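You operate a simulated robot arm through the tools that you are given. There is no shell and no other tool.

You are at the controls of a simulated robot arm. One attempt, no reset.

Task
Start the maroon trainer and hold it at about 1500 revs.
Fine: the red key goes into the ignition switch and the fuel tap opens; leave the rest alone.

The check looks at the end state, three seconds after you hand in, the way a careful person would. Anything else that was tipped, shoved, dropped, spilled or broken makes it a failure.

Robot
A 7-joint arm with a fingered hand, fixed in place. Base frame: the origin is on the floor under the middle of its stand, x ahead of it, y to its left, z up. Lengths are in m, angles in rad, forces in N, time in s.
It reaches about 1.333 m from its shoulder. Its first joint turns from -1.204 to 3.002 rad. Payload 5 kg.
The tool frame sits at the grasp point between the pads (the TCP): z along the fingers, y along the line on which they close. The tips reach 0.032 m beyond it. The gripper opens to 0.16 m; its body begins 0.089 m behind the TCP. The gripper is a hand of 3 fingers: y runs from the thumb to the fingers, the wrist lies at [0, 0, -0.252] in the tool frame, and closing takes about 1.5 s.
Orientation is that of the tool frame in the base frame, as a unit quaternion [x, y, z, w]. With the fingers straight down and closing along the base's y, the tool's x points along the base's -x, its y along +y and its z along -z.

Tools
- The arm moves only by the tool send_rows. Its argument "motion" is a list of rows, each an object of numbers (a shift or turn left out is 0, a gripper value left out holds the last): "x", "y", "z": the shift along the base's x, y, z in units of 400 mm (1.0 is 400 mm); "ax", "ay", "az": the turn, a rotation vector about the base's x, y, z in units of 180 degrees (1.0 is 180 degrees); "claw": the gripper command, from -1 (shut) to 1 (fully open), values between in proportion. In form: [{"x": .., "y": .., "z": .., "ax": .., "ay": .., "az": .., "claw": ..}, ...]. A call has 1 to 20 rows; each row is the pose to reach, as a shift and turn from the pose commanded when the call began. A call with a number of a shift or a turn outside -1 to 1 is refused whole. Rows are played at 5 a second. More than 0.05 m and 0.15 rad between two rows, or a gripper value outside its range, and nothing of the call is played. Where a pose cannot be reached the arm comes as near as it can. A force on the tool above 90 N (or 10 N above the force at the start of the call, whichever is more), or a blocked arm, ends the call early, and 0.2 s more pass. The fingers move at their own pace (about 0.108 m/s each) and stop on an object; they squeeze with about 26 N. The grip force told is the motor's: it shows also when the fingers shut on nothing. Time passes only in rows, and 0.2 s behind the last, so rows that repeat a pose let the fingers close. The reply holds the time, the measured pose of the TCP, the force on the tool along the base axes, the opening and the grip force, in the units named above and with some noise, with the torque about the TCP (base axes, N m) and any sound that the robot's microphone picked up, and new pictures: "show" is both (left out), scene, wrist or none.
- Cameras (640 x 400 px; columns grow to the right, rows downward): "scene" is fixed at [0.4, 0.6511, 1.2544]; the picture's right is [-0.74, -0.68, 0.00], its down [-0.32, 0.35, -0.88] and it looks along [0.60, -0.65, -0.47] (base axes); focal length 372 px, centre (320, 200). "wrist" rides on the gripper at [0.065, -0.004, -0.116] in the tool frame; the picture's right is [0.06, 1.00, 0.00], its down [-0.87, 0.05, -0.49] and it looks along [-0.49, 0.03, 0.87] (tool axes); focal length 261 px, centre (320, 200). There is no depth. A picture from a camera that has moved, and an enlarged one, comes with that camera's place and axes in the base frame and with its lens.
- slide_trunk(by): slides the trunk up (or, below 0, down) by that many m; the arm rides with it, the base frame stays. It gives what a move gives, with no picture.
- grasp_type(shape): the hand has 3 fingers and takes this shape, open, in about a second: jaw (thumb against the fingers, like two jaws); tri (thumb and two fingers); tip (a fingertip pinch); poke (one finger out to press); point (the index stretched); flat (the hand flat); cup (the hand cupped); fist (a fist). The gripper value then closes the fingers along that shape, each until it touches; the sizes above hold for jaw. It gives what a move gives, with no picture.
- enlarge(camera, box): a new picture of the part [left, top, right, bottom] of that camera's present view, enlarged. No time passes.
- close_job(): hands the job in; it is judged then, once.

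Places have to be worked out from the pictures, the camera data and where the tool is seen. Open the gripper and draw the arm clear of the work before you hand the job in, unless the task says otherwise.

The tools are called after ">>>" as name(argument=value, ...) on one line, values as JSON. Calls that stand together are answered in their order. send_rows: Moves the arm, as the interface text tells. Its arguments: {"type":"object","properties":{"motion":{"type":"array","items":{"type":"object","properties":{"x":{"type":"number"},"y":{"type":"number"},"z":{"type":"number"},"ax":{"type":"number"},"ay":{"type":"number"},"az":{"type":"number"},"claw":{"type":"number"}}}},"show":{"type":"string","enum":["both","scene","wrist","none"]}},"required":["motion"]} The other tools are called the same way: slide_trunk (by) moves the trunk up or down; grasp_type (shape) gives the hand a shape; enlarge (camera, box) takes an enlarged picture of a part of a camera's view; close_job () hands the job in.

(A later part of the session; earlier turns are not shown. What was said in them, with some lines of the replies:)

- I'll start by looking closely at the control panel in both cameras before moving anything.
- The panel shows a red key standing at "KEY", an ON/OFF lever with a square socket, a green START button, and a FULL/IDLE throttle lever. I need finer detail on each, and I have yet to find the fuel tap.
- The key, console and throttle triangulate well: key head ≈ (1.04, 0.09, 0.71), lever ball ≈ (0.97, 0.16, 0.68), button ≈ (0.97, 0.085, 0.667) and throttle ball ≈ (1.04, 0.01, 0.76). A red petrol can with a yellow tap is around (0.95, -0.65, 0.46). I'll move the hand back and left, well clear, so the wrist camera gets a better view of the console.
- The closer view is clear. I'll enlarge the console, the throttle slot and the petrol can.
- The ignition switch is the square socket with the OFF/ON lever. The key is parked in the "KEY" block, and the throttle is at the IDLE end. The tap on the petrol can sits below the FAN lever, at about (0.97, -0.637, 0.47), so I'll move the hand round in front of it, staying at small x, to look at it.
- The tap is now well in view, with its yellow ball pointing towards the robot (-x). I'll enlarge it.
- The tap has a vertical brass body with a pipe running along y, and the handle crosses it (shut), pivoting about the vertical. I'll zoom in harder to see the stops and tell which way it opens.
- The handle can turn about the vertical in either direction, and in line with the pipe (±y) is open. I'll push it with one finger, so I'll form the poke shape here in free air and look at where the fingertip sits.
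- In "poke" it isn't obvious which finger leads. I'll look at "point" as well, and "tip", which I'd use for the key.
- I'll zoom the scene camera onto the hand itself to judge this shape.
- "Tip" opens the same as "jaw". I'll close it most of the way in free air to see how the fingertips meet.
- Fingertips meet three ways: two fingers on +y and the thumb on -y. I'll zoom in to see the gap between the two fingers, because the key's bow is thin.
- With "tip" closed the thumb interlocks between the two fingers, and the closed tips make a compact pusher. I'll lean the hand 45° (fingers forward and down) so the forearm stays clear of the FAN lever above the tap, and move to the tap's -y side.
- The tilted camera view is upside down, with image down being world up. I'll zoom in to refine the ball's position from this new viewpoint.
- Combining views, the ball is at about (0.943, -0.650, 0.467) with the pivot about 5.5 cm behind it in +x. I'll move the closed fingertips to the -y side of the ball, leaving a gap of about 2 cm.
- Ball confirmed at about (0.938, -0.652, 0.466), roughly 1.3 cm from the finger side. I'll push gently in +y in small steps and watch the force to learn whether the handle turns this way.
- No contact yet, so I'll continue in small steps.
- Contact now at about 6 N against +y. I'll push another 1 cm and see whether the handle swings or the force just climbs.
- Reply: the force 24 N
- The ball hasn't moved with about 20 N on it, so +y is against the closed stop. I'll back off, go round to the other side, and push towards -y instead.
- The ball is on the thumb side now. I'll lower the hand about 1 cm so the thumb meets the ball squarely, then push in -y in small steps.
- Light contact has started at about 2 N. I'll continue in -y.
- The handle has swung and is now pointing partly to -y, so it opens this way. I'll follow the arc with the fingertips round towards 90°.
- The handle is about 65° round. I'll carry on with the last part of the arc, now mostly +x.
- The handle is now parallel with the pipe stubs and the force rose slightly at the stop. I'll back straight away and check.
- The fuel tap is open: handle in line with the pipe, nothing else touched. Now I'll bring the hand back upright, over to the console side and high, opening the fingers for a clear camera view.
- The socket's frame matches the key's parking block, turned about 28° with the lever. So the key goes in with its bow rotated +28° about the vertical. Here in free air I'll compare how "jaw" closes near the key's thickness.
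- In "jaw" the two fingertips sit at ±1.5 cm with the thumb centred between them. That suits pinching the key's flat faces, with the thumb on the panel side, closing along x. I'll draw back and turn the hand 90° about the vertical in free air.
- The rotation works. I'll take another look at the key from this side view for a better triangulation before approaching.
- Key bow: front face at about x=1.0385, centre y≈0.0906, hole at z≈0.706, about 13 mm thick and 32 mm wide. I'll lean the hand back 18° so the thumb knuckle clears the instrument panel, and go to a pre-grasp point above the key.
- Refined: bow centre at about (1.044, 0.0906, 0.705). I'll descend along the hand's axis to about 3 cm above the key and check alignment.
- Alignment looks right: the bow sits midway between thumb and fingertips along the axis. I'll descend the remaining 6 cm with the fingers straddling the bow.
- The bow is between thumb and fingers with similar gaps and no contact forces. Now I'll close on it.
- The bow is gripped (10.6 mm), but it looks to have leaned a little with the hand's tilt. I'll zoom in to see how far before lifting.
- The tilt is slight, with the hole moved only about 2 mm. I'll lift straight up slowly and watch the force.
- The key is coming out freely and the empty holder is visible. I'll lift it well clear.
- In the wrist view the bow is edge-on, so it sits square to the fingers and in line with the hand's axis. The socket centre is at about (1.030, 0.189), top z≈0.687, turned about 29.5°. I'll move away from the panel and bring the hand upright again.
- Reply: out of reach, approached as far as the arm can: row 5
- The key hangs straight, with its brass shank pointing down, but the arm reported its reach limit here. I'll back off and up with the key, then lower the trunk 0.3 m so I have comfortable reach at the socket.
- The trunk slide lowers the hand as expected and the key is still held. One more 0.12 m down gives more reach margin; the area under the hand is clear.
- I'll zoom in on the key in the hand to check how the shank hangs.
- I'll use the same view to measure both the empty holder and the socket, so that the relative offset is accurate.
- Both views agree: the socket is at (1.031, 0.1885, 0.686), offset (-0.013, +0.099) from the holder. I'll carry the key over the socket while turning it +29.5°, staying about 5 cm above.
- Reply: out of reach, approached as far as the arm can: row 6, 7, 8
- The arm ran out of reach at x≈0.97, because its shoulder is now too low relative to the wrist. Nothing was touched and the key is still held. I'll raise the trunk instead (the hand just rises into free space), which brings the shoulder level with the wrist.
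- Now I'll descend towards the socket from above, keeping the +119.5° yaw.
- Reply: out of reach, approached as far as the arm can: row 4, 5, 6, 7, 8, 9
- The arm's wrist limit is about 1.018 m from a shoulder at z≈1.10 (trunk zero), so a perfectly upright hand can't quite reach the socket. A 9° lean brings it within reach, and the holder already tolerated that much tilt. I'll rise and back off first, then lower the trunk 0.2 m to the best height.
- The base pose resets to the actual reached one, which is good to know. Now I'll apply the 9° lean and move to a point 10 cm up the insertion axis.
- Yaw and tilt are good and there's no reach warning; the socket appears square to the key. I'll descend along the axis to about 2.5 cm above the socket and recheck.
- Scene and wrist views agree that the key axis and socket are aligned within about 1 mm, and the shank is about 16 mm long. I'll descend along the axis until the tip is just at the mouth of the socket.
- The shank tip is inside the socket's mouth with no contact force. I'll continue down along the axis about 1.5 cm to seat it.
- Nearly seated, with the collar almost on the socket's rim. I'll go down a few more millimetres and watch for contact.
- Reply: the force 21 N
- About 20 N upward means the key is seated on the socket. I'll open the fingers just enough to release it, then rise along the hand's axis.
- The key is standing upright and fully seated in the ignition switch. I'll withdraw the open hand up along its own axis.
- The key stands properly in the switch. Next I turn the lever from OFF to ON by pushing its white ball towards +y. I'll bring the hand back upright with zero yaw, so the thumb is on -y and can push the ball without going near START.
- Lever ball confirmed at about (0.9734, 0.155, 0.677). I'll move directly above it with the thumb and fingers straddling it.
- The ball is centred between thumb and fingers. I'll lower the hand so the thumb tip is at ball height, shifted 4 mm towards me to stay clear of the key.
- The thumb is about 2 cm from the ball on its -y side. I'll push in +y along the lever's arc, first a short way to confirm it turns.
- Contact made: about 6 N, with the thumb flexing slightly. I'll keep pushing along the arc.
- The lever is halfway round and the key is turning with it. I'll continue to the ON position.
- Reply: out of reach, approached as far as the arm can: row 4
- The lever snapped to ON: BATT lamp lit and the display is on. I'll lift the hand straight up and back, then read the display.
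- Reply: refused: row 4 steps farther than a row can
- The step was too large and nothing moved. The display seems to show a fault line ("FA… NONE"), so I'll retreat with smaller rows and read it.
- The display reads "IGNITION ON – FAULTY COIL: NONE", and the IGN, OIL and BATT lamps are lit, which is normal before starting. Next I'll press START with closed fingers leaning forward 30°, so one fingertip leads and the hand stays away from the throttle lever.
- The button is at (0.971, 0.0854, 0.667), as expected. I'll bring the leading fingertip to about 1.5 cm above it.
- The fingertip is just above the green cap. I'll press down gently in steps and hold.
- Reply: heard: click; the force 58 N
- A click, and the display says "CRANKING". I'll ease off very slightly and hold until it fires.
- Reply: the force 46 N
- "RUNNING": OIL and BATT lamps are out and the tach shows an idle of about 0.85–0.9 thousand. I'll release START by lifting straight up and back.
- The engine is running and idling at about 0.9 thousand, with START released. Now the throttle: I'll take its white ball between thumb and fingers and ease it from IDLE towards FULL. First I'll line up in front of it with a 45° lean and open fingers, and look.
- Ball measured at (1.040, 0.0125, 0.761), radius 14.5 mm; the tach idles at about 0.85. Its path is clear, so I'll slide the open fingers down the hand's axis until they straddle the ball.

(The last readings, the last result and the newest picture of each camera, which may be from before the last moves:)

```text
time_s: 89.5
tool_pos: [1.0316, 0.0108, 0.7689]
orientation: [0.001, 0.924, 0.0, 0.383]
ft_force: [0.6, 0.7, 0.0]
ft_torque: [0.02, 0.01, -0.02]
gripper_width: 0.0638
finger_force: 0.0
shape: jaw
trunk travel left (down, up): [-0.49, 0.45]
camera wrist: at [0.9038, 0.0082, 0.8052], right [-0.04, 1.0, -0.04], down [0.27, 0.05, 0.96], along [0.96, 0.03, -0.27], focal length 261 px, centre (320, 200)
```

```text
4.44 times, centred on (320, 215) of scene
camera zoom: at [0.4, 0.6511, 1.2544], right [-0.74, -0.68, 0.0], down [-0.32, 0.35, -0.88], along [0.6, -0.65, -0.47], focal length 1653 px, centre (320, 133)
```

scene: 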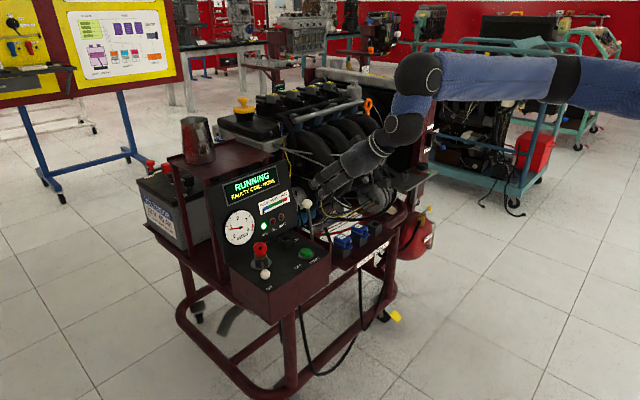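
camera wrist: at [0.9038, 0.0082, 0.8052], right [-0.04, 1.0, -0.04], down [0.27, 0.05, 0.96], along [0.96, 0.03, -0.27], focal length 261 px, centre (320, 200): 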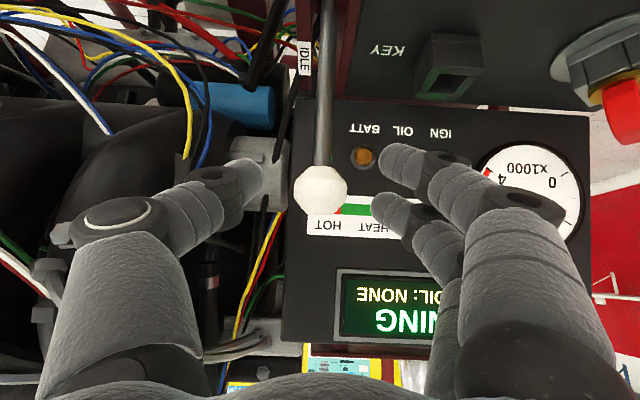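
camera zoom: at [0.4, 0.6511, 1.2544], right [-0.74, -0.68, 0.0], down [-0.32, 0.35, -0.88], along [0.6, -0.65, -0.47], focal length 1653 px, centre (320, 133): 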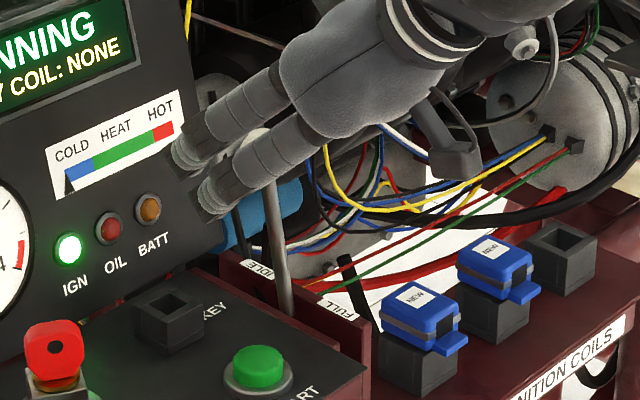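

The ball is centred in the cage of thumb and two fingers. I'll close on it.

>>> send_rows(motion=[{"claw": -0.45}, {"claw": -0.6}, {"claw": -0.8}, {"claw": -1}, {"claw": -1}, {"claw": -1}], show="wrist")

>>> enlarge(camera="scene", box=[210, 190, 250, 260])

>>> enlarge(camera="wrist", box=[220, 90, 420, 250])

```text
time_s: 90.9
tool_pos: [1.0306, 0.0108, 0.7696]
orientation: [0.001, 0.924, -0.001, 0.383]
ft_force: [-0.8, -4.0, -0.7]
ft_torque: [0.18, 0.06, -0.19]
gripper_width: 0.0056
finger_force: 25.4
shape: jaw
trunk travel left (down, up): [-0.49, 0.45]
camera wrist: at [0.9032, 0.0077, 0.8053], right [-0.04, 1.0, -0.04], down [0.27, 0.05, 0.96], along [0.96, 0.03, -0.27], focal length 261 px, centre (320, 200)
```

wrist: 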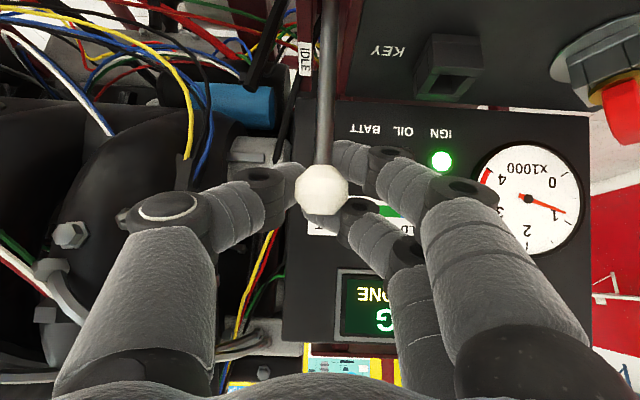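

```text
5.71 times, centred on (230, 225) of scene
camera zoom: at [0.4, 0.6511, 1.2544], right [-0.74, -0.68, 0.0], down [-0.32, 0.35, -0.88], along [0.6, -0.65, -0.47], focal length 2125 px, centre (834, 57)
```

zoom: 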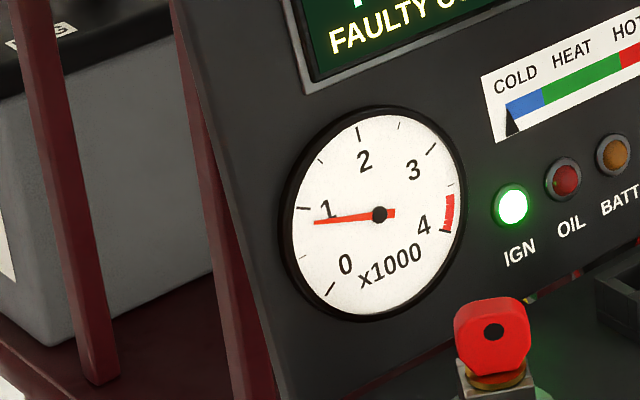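

```text
2.50 times, centred on (320, 170) of wrist
camera zoom: at [0.9032, 0.0077, 0.8053], right [-0.04, 1.0, -0.04], down [0.27, 0.05, 0.96], along [0.96, 0.03, -0.27], focal length 652 px, centre (320, 275)
```

zoom: 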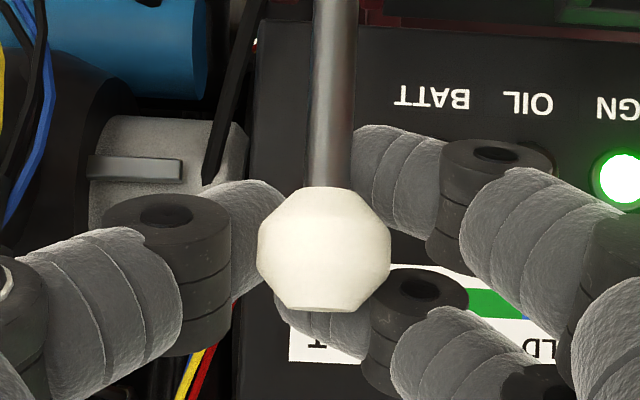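

The ball is caged with the fingertips hooked behind it; tach still at 0.87. I'll pull it gently towards FULL (-x) a few millimetres at a time and watch the tach.

>>> send_rows(motion=[{"x": -0.01, "z": 0.002}, {"x": -0.02, "z": 0.004}, {"x": -0.02, "z": 0.004}], show="none")

>>> enlarge(camera="scene", box=[210, 190, 250, 260])

```text
time_s: 91.7
tool_pos: [1.0226, 0.0122, 0.7708]
orientation: [0.001, 0.924, 0.0, 0.382]
ft_force: [0.6, -6.5, -1.6]
ft_torque: [0.16, -0.07, -0.2]
gripper_width: 0.005
finger_force: 26.1
shape: jaw
trunk travel left (down, up): [-0.49, 0.45]
```

```text
5.71 times, centred on (230, 225) of scene
camera zoom: at [0.4, 0.6511, 1.2544], right [-0.74, -0.68, 0.0], down [-0.32, 0.35, -0.88], along [0.6, -0.65, -0.47], focal length 2125 px, centre (834, 57)
```

zoom: 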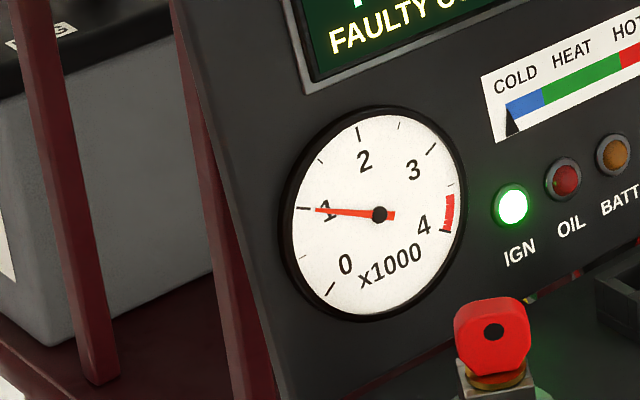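

The revs rose to about 1.0 thousand, so the direction is right. I'll pull another 8 mm.

>>> send_rows(motion=[{"x": -0.01, "z": 0.0015}, {"x": -0.02, "z": 0.003}, {"x": -0.02, "z": 0.003}, {"x": -0.02, "z": 0.003}], show="none")

>>> enlarge(camera="scene", box=[210, 190, 250, 260])

```text
time_s: 92.7
tool_pos: [1.0142, 0.013, 0.7736]
orientation: [-0.001, 0.924, 0.0, 0.382]
ft_force: [-0.1, 4.3, -2.6]
ft_torque: [0.05, -0.01, -0.02]
gripper_width: 0.0016
finger_force: 25.5
shape: jaw
trunk travel left (down, up): [-0.49, 0.45]
```

```text
5.71 times, centred on (230, 225) of scene
camera zoom: at [0.4, 0.6511, 1.2544], right [-0.74, -0.68, 0.0], down [-0.32, 0.35, -0.88], along [0.6, -0.65, -0.47], focal length 2125 px, centre (834, 57)
```

zoom: 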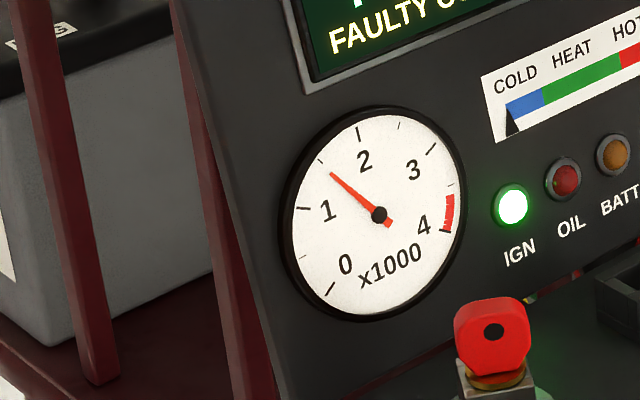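

The needle is now at about 1.47 thousand. I'll hold still for a second to see where it settles.

>>> send_rows(motion=[{"x": 0}, {"x": 0}, {"x": 0}, {"x": 0}, {"x": 0}], show="wrist")

>>> enlarge(camera="scene", box=[220, 200, 250, 250])

>>> enlarge(camera="scene", box=[270, 170, 370, 260])

>>> enlarge(camera="wrist", box=[220, 90, 420, 250])

```text
time_s: 93.9
tool_pos: [1.0153, 0.0115, 0.7721]
orientation: [0.001, 0.924, -0.001, 0.383]
ft_force: [0.2, 3.2, -1.7]
ft_torque: [0.02, -0.04, -0.03]
gripper_width: 0.0013
finger_force: 25.6
shape: jaw
trunk travel left (down, up): [-0.49, 0.45]
camera wrist: at [0.887, 0.0083, 0.8083], right [-0.04, 1.0, -0.04], down [0.27, 0.05, 0.96], along [0.96, 0.03, -0.27], focal length 261 px, centre (320, 200)
```

wrist: 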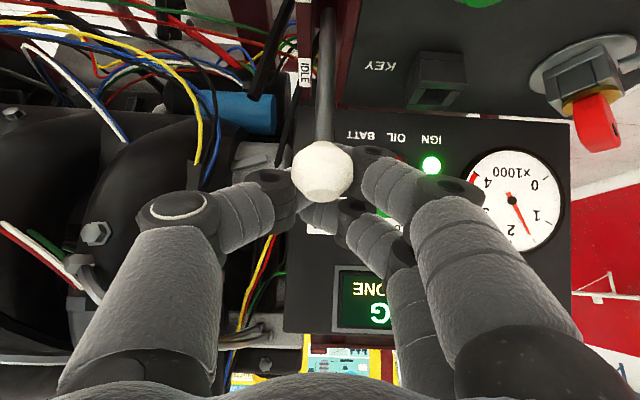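

```text
8.00 times, centred on (235, 225) of scene
camera zoom: at [0.4, 0.6511, 1.2544], right [-0.74, -0.68, 0.0], down [-0.32, 0.35, -0.88], along [0.6, -0.65, -0.47], focal length 2975 px, centre (1000, 0)
```

zoom: 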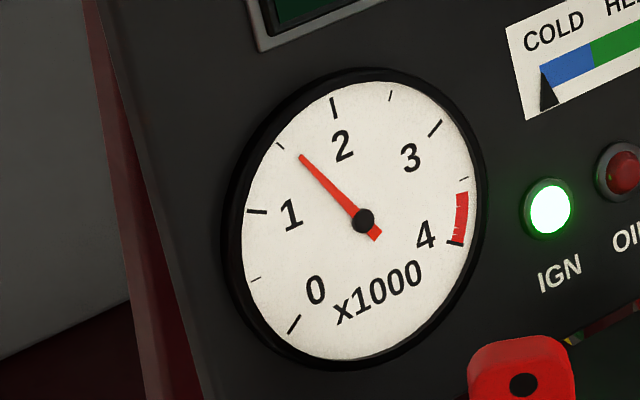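

```text
4.44 times, centred on (320, 215) of scene
camera zoom: at [0.4, 0.6511, 1.2544], right [-0.74, -0.68, 0.0], down [-0.32, 0.35, -0.88], along [0.6, -0.65, -0.47], focal length 1653 px, centre (320, 133)
```

zoom: 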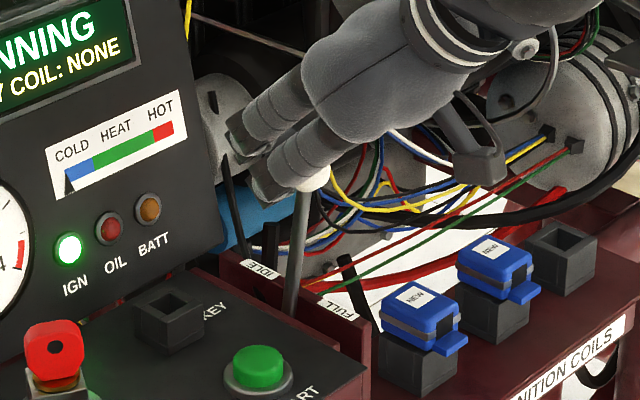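

```text
2.50 times, centred on (320, 170) of wrist
camera zoom: at [0.887, 0.0083, 0.8083], right [-0.04, 1.0, -0.04], down [0.27, 0.05, 0.96], along [0.96, 0.03, -0.27], focal length 652 px, centre (320, 275)
```

zoom: 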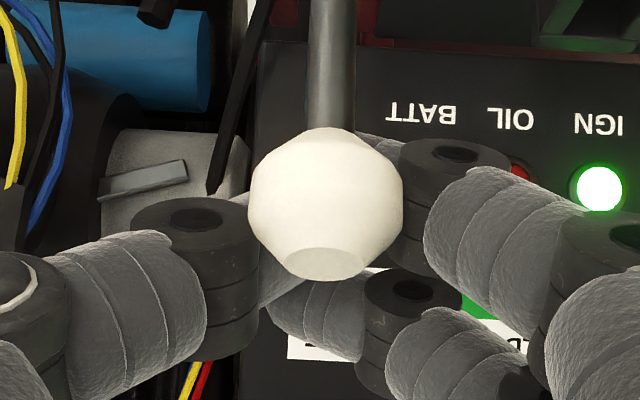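

The needle settled at about 1.55 thousand. I'll wait another second to see if it's stable before deciding on a correction.

>>> send_rows(motion=[{"x": 0}, {"x": 0}, {"x": 0}, {"x": 0}, {"x": 0}], show="none")

>>> enlarge(camera="scene", box=[220, 205, 255, 245])

>>> enlarge(camera="wrist", box=[460, 140, 570, 260])

```text
time_s: 95.1
tool_pos: [1.0144, 0.0117, 0.7716]
orientation: [0.001, 0.924, 0.0, 0.383]
ft_force: [0.8, 3.3, -1.5]
ft_torque: [0.0, -0.03, -0.02]
gripper_width: 0.0018
finger_force: 26.2
shape: jaw
trunk travel left (down, up): [-0.49, 0.45]
```

```text
10.00 times, centred on (238, 225) of scene
camera zoom: at [0.4, 0.6511, 1.2544], right [-0.74, -0.68, 0.0], down [-0.32, 0.35, -0.88], along [0.6, -0.65, -0.47], focal length 3718 px, centre (1145, -50)
```

zoom: 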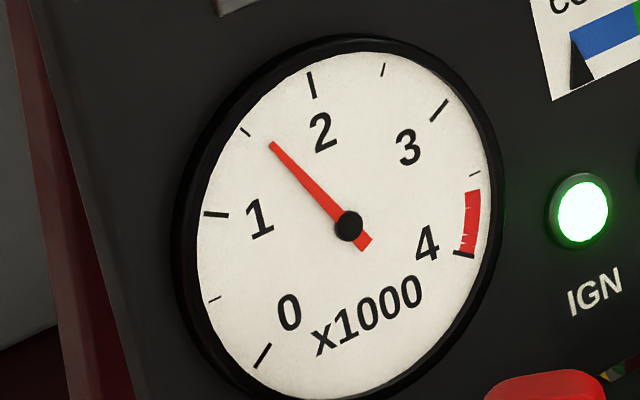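

```text
3.33 times, centred on (515, 200) of wrist
camera zoom: at [0.887, 0.0082, 0.8083], right [-0.04, 1.0, -0.04], down [0.27, 0.05, 0.96], along [0.96, 0.03, -0.27], focal length 869 px, centre (-330, 200)
```

zoom: 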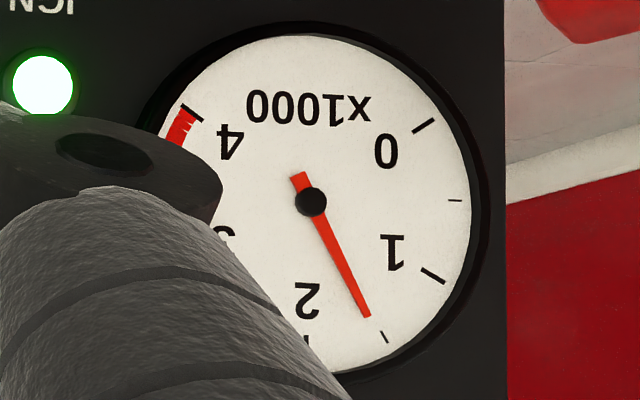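

It's stable at about 1.55 thousand in both views. I'll open the fingers and check the lever stays put.

>>> send_rows(motion=[{"claw": -0.85}, {"claw": -0.6}, {"claw": -0.4}, {"claw": -0.2}, {"claw": -0.1}, {"claw": -0.1}], show="wrist")

>>> enlarge(camera="scene", box=[220, 205, 255, 245])

>>> enlarge(camera="wrist", box=[220, 90, 420, 250])

```text
time_s: 96.5
tool_pos: [1.0143, 0.0117, 0.773]
orientation: [0.001, 0.924, -0.001, 0.383]
ft_force: [0.1, -0.8, 0.3]
ft_torque: [0.02, 0.0, -0.02]
gripper_width: 0.0714
finger_force: 0.0
shape: jaw
trunk travel left (down, up): [-0.49, 0.45]
camera wrist: at [0.8868, 0.0082, 0.8084], right [-0.04, 1.0, -0.04], down [0.27, 0.05, 0.96], along [0.96, 0.03, -0.27], focal length 261 px, centre (320, 200)
```

wrist: 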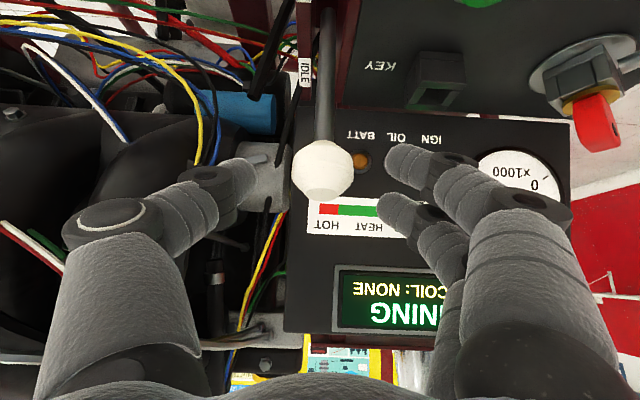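

```text
10.00 times, centred on (238, 225) of scene
camera zoom: at [0.4, 0.6511, 1.2544], right [-0.74, -0.68, 0.0], down [-0.32, 0.35, -0.88], along [0.6, -0.65, -0.47], focal length 3718 px, centre (1145, -50)
```

zoom: 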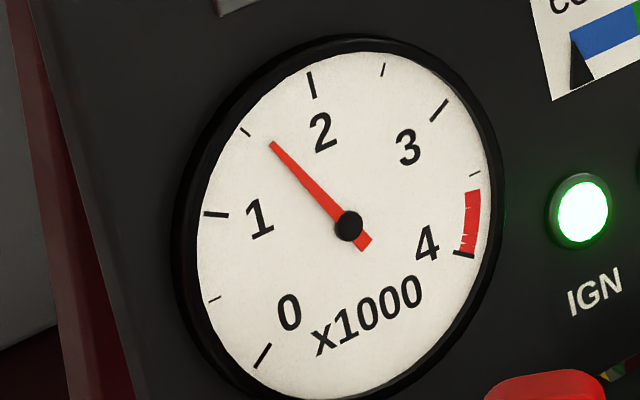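

```text
2.50 times, centred on (320, 170) of wrist
camera zoom: at [0.8868, 0.0082, 0.8084], right [-0.04, 1.0, -0.04], down [0.27, 0.05, 0.96], along [0.96, 0.03, -0.27], focal length 652 px, centre (320, 275)
```

zoom: 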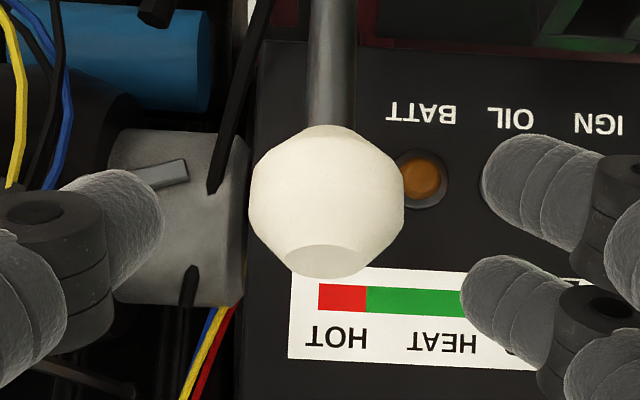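

The lever stays where it is (no spring), and the tach reads about 1.55 thousand. It's close, but I'd like it nearer 1500, so I'll back out along the hand's axis, close the hand, and nudge the ball a few millimetres towards IDLE.

>>> send_rows(motion=[{"x": -0.07, "z": 0.07}, {"x": -0.14, "z": 0.14}, {"x": -0.21, "z": 0.21}, {"x": -0.24, "z": 0.21, "claw": -1}, {"x": -0.24, "z": 0.18, "claw": -1}, {"x": -0.24, "z": 0.14, "claw": -1}, {"x": -0.24, "z": 0.08, "claw": -1}, {"x": -0.24, "z": 0.02, "claw": -1}, {"x": -0.24, "z": -0.02, "claw": -1}, {"x": -0.24, "z": -0.02, "claw": -1}], show="wrist")

>>> enlarge(camera="scene", box=[220, 205, 255, 245])

>>> enlarge(camera="scene", box=[270, 170, 370, 260])

>>> enlarge(camera="wrist", box=[250, 70, 400, 210])

```text
time_s: 98.7
tool_pos: [0.9186, 0.0127, 0.7638]
orientation: [0.001, 0.924, -0.001, 0.383]
ft_force: [0.1, 0.4, 0.3]
ft_torque: [0.03, -0.05, 0.03]
gripper_width: 0.0
finger_force: 26.6
shape: jaw
trunk travel left (down, up): [-0.49, 0.45]
camera wrist: at [0.7907, 0.0089, 0.8002], right [-0.04, 1.0, -0.04], down [0.27, 0.05, 0.96], along [0.96, 0.03, -0.27], focal length 261 px, centre (320, 200)
```

wrist: 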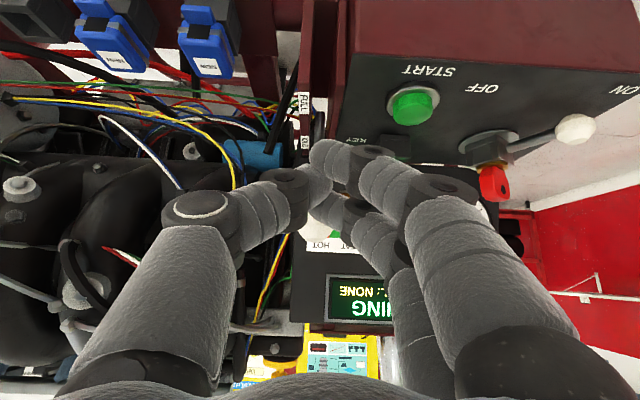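

```text
10.00 times, centred on (238, 225) of scene
camera zoom: at [0.4, 0.6511, 1.2544], right [-0.74, -0.68, 0.0], down [-0.32, 0.35, -0.88], along [0.6, -0.65, -0.47], focal length 3718 px, centre (1145, -50)
```

zoom: 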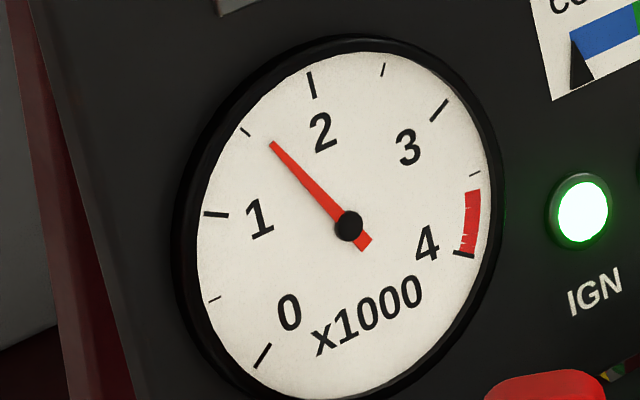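

```text
4.44 times, centred on (320, 215) of scene
camera zoom: at [0.4, 0.6511, 1.2544], right [-0.74, -0.68, 0.0], down [-0.32, 0.35, -0.88], along [0.6, -0.65, -0.47], focal length 1653 px, centre (320, 133)
```

zoom: 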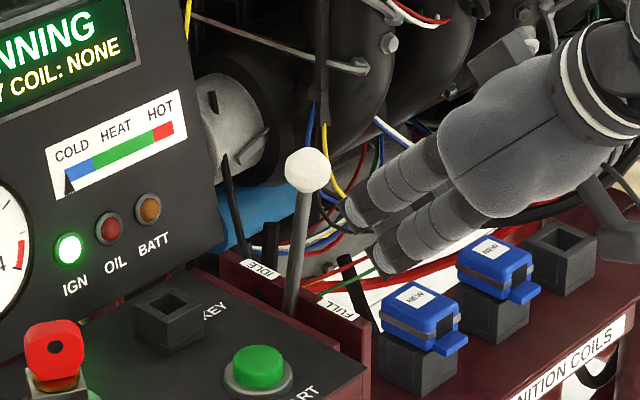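

```text
2.86 times, centred on (325, 140) of wrist
camera zoom: at [0.7907, 0.0089, 0.8002], right [-0.04, 1.0, -0.04], down [0.27, 0.05, 0.96], along [0.96, 0.03, -0.27], focal length 745 px, centre (306, 371)
```

zoom: 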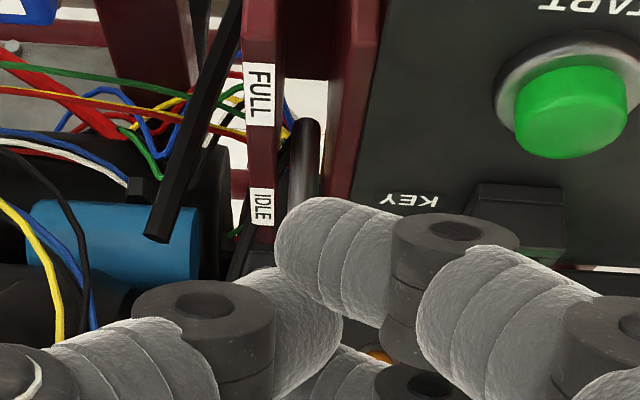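

The lever and revs are unchanged at about 1.56. The closed fingertips are in front of the ball, so I'll advance to near-contact and then nudge by millimetres.

>>> send_rows(motion=[{"x": 0.035}, {"x": 0.06}, {"x": 0.075}, {"x": 0.08}], show="none")

>>> enlarge(camera="scene", box=[270, 170, 370, 260])

>>> enlarge(camera="scene", box=[220, 205, 255, 245])

```text
time_s: 99.7
tool_pos: [0.9508, 0.0126, 0.7639]
orientation: [0.0, 0.924, 0.0, 0.383]
ft_force: [-0.3, -0.2, -0.5]
ft_torque: [0.01, -0.03, 0.0]
gripper_width: 0.0
finger_force: 26.9
shape: jaw
trunk travel left (down, up): [-0.49, 0.45]
```

```text
4.44 times, centred on (320, 215) of scene
camera zoom: at [0.4, 0.6511, 1.2544], right [-0.74, -0.68, 0.0], down [-0.32, 0.35, -0.88], along [0.6, -0.65, -0.47], focal length 1653 px, centre (320, 133)
```

zoom: 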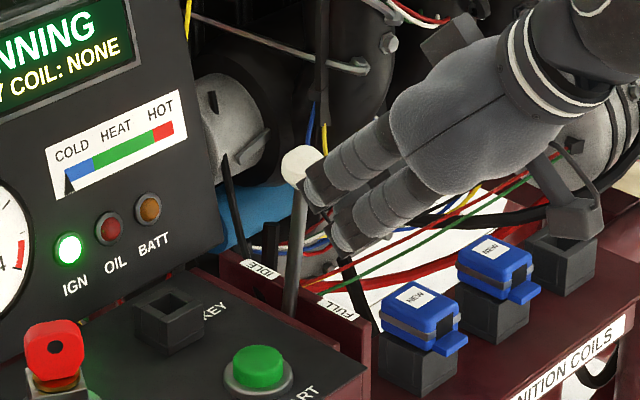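

```text
10.00 times, centred on (238, 225) of scene
camera zoom: at [0.4, 0.6511, 1.2544], right [-0.74, -0.68, 0.0], down [-0.32, 0.35, -0.88], along [0.6, -0.65, -0.47], focal length 3718 px, centre (1145, -50)
```

zoom: 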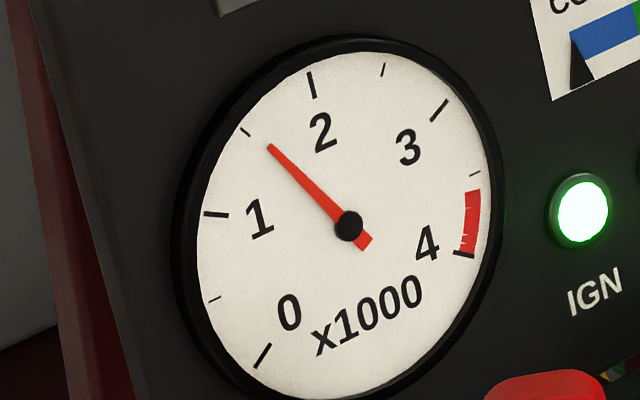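

Contact has begun: the needle dropped slightly to about 1.54. I'll nudge 2 mm more.

>>> send_rows(motion=[{"x": 0.0025}, {"x": 0.005}, {"x": 0.005}, {"x": 0.005}], show="none")

>>> enlarge(camera="scene", box=[220, 205, 255, 245])

```text
time_s: 100.7
tool_pos: [0.952, 0.0118, 0.7641]
orientation: [0.001, 0.924, -0.001, 0.382]
ft_force: [-0.5, -0.3, 0.3]
ft_torque: [-0.01, -0.02, 0.02]
gripper_width: 0.0001
finger_force: 26.1
shape: jaw
trunk travel left (down, up): [-0.49, 0.45]
```

```text
10.00 times, centred on (238, 225) of scene
camera zoom: at [0.4, 0.6511, 1.2544], right [-0.74, -0.68, 0.0], down [-0.32, 0.35, -0.88], along [0.6, -0.65, -0.47], focal length 3718 px, centre (1145, -50)
```

zoom: 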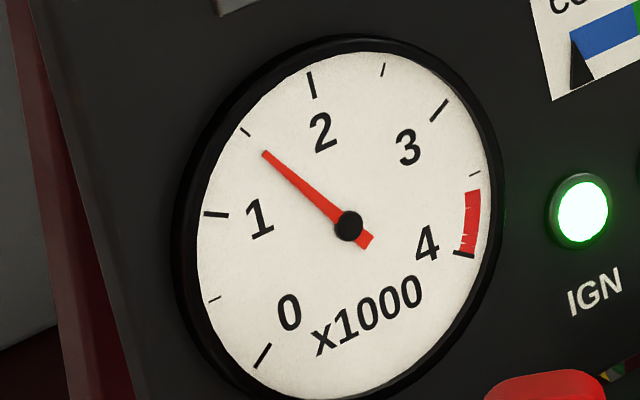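

The needle is now essentially at the 1.5 tick, about 1.49. I'll back the hand away along -x and check where it settles.

>>> send_rows(motion=[{"x": -0.03}, {"x": -0.08}, {"x": -0.15, "z": 0.04}, {"x": -0.22, "z": 0.1}, {"x": -0.28, "z": 0.17}, {"x": -0.3, "z": 0.24}], show="scene")

>>> enlarge(camera="scene", box=[220, 205, 255, 245])

>>> enlarge(camera="wrist", box=[400, 100, 600, 260])

```text
time_s: 102.1
tool_pos: [0.8322, 0.0121, 0.8603]
orientation: [0.0, 0.924, 0.0, 0.382]
ft_force: [-0.8, -0.4, 0.0]
ft_torque: [-0.01, -0.02, 0.01]
gripper_width: 0.0
finger_force: 25.8
shape: jaw
trunk travel left (down, up): [-0.49, 0.45]
```

scene: 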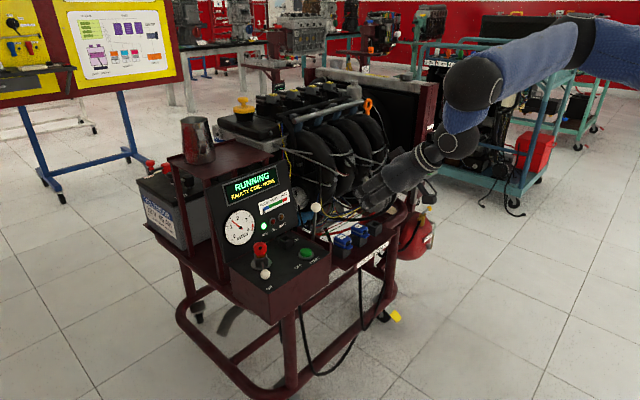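

```text
10.00 times, centred on (238, 225) of scene
camera zoom: at [0.4, 0.6511, 1.2544], right [-0.74, -0.68, 0.0], down [-0.32, 0.35, -0.88], along [0.6, -0.65, -0.47], focal length 3718 px, centre (1145, -50)
```

zoom: 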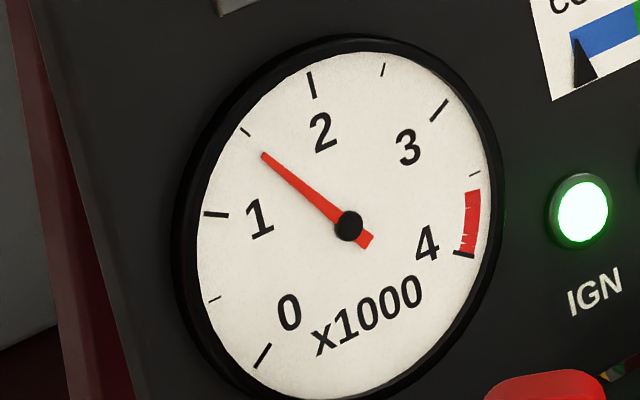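

```text
2.50 times, centred on (500, 180) of wrist
camera zoom: at [0.7038, 0.0089, 0.8966], right [-0.04, 1.0, -0.04], down [0.27, 0.05, 0.96], along [0.96, 0.03, -0.27], focal length 652 px, centre (-130, 250)
```

zoom: 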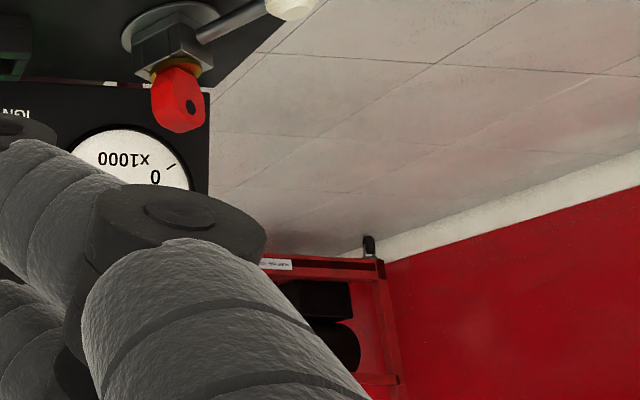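

It's steady at about 1.48 thousand. I'll open the hand, draw well back upright, and check everything from the wrist camera.

>>> send_rows(motion=[{"x": -0.05, "z": 0.05, "ay": 0.03, "claw": 1}, {"x": -0.1, "y": 0.04, "z": 0.1, "ay": 0.07, "claw": 1}, {"x": -0.15, "y": 0.1, "z": 0.15, "ay": 0.11, "claw": 1}, {"x": -0.2, "y": 0.16, "z": 0.2, "ay": 0.15, "claw": 1}, {"x": -0.25, "y": 0.22, "z": 0.24, "ay": 0.15, "claw": 1}, {"x": -0.3, "y": 0.28, "z": 0.26, "ay": 0.15, "claw": 1}, {"x": -0.35, "y": 0.34, "z": 0.26, "ay": 0.15, "claw": 1}, {"x": -0.4, "y": 0.38, "z": 0.26, "ay": 0.15, "claw": 1}])

>>> enlarge(camera="wrist", box=[220, 90, 420, 260])

>>> enlarge(camera="scene", box=[200, 160, 340, 290])

>>> enlarge(camera="scene", box=[220, 205, 255, 245])

```text
time_s: 103.9
tool_pos: [0.672, 0.1644, 0.9648]
orientation: [0.0, 0.988, 0.0, 0.157]
ft_force: [0.2, 0.4, -0.1]
ft_torque: [-0.01, 0.01, 0.02]
gripper_width: 0.1599
finger_force: 0.0
shape: jaw
trunk travel left (down, up): [-0.49, 0.45]
camera wrist: at [0.5736, 0.1609, 1.0551], right [-0.06, 1.0, -0.02], down [0.68, 0.05, 0.74], along [0.74, 0.03, -0.68], focal length 261 px, centre (320, 200)
```

scene: 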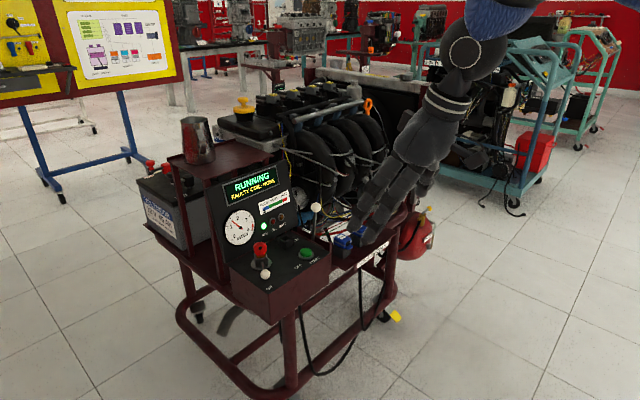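
wrist: 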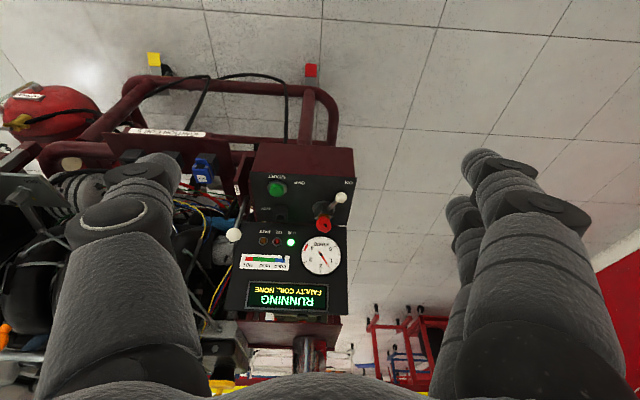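

```text
2.35 times, centred on (320, 175) of wrist
camera zoom: at [0.5736, 0.1609, 1.0551], right [-0.06, 1.0, -0.02], down [0.68, 0.05, 0.74], along [0.74, 0.03, -0.68], focal length 613 px, centre (320, 259)
```

zoom: 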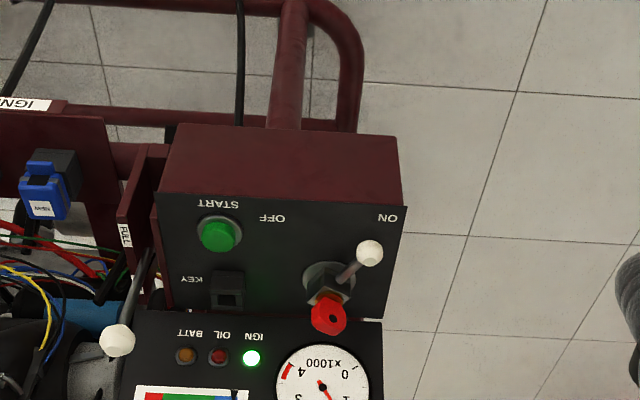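

```text
3.08 times, centred on (270, 225) of scene
camera zoom: at [0.4, 0.6511, 1.2544], right [-0.74, -0.68, 0.0], down [-0.32, 0.35, -0.88], along [0.6, -0.65, -0.47], focal length 1144 px, centre (474, 123)
```

zoom: 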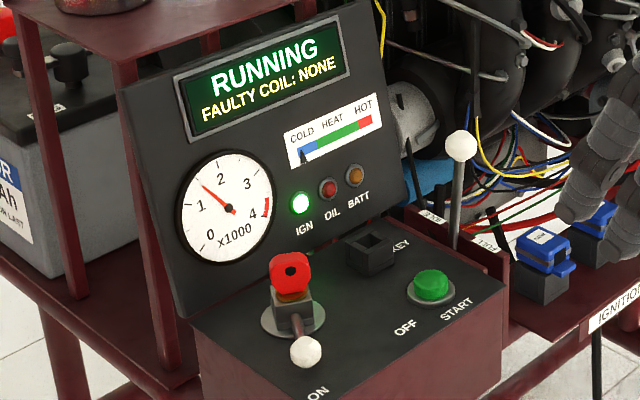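

```text
10.00 times, centred on (238, 225) of scene
camera zoom: at [0.4, 0.6511, 1.2544], right [-0.74, -0.68, 0.0], down [-0.32, 0.35, -0.88], along [0.6, -0.65, -0.47], focal length 3718 px, centre (1145, -50)
```

zoom: 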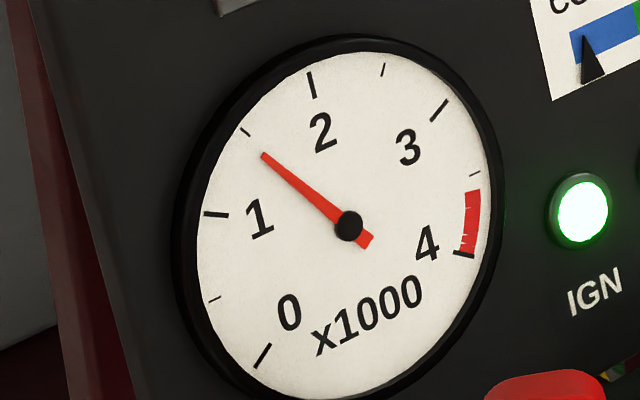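

Everything is in place. I'll take a second, more square-on reading of the tach and check the fuel tap again.

>>> enlarge(camera="wrist", box=[298, 232, 346, 278])

>>> enlarge(camera="scene", box=[400, 195, 450, 245])

>>> enlarge(camera="scene", box=[120, 70, 440, 400])

```text
8.70 times, centred on (322, 255) of wrist
camera zoom: at [0.5736, 0.1609, 1.0551], right [-0.06, 1.0, -0.02], down [0.68, 0.05, 0.74], along [0.74, 0.03, -0.68], focal length 2266 px, centre (303, -278)
```

zoom: 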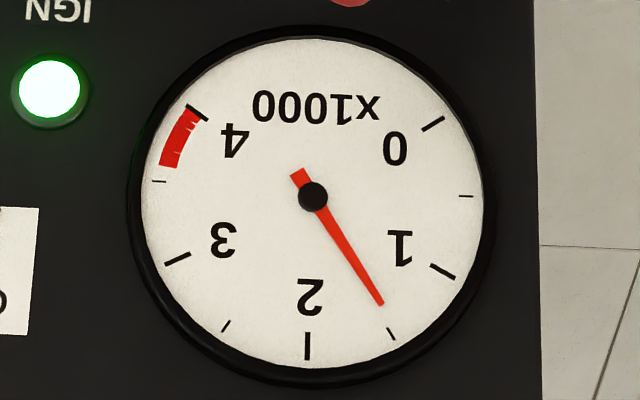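

```text
8.00 times, centred on (425, 220) of scene
camera zoom: at [0.4, 0.6511, 1.2544], right [-0.74, -0.68, 0.0], down [-0.32, 0.35, -0.88], along [0.6, -0.65, -0.47], focal length 2975 px, centre (-520, 40)
```

zoom: 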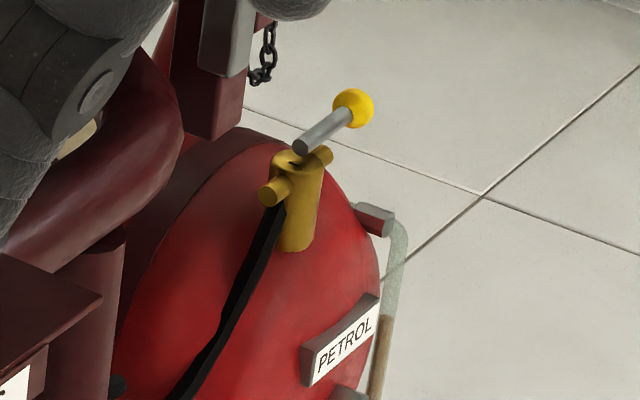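

```text
1.21 times, centred on (280, 235) of scene
camera zoom: at [0.4, 0.6511, 1.2544], right [-0.74, -0.68, 0.0], down [-0.32, 0.35, -0.88], along [0.6, -0.65, -0.47], focal length 451 px, centre (368, 158)
```

zoom: 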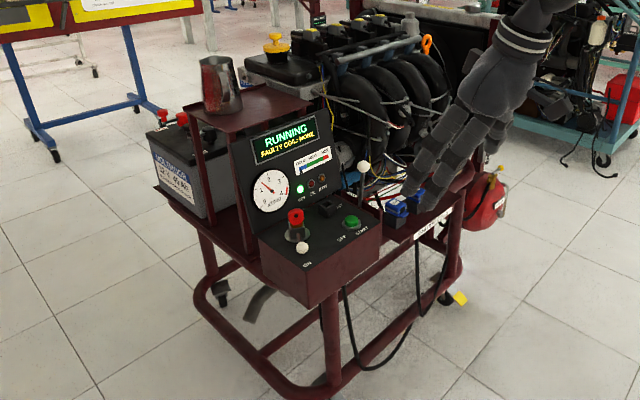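

Square-on reading is about 1.47–1.48 thousand, the fuel tap is in line (open), the key is seated with the switch ON, and nothing else has moved. I'll draw the arm a bit further clear and confirm the revs hold.

>>> send_rows(motion=[{"x": -0.06, "z": 0.06}, {"x": -0.12, "z": 0.12}, {"x": -0.18, "z": 0.18}, {"x": -0.24, "z": 0.24}, {"x": -0.28, "z": 0.3}, {"x": -0.3, "z": 0.36}, {"x": -0.3, "z": 0.4}, {"x": -0.3, "z": 0.4}], show="scene")

>>> enlarge(camera="scene", box=[200, 160, 340, 290])

>>> enlarge(camera="scene", box=[220, 205, 255, 245])

```text
time_s: 105.7
tool_pos: [0.5523, 0.1633, 1.1248]
orientation: [0.001, 0.988, 0.001, 0.158]
ft_force: [-0.1, 0.2, 0.8]
ft_torque: [0.0, 0.02, -0.01]
gripper_width: 0.1597
finger_force: 0.0
shape: jaw
trunk travel left (down, up): [-0.49, 0.45]
```

scene: 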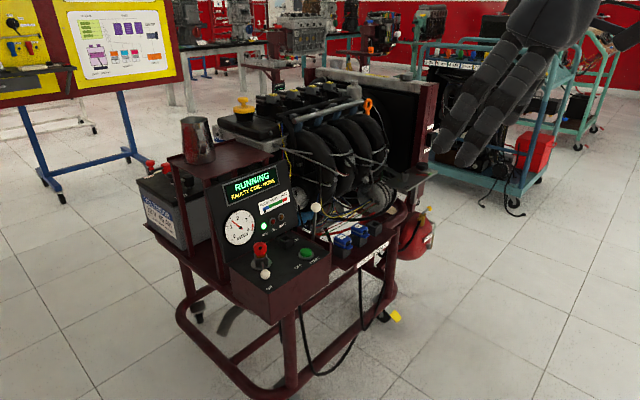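

```text
3.08 times, centred on (270, 225) of scene
camera zoom: at [0.4, 0.6511, 1.2544], right [-0.74, -0.68, 0.0], down [-0.32, 0.35, -0.88], along [0.6, -0.65, -0.47], focal length 1144 px, centre (474, 123)
```

zoom: 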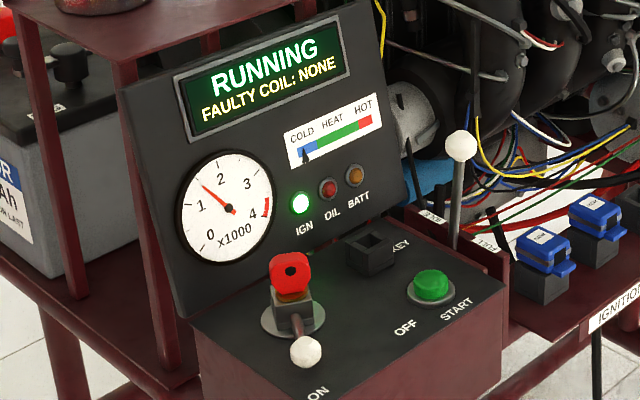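

```text
10.00 times, centred on (238, 225) of scene
camera zoom: at [0.4, 0.6511, 1.2544], right [-0.74, -0.68, 0.0], down [-0.32, 0.35, -0.88], along [0.6, -0.65, -0.47], focal length 3718 px, centre (1145, -50)
```

zoom: 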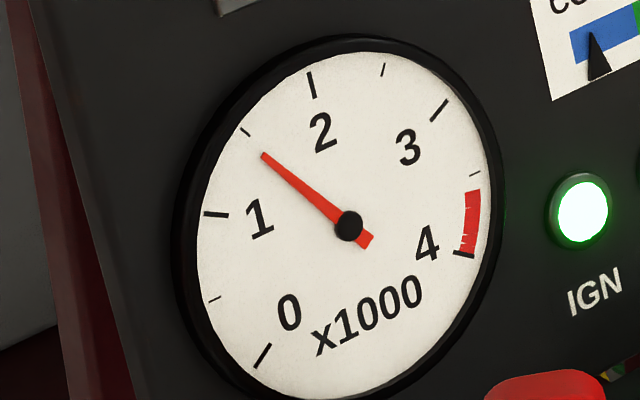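

The engine is still RUNNING and steady at about 1475–1480 revs. The key is in the switch at ON, the tap is open, the lamps are normal, and the hand is open and clear. I'm handing it in.

>>> close_job()

```text
The job is handed in.
```

The maroon trainer is running and holding steady at about 1475–1480 revs. I handed the job in at that point.

- **Fuel tap:** open, with the handle in line with the pipe. It opens towards the right as you face the trainer. I first pressed it the other way, against its closed stop, with about 20 N.
- **Red key:** moved from its holder into the ignition switch, fully seated, with the lever turned to ON. The display showed no faulty coil.
- **Start:** I pressed START until the display changed from "CRANKING" to "RUNNING". The oil and battery lamps then went out.
- **Throttle:** it idled at about 850 revs. I eased the lever up to roughly 1550, then nudged it back. The lever stays where it is left.

The trunk finished about 0.11 m lower than it started, because I moved it to reach the switch. I saw nothing else knocked or shifted, and the hand was open and clear when I handed in.
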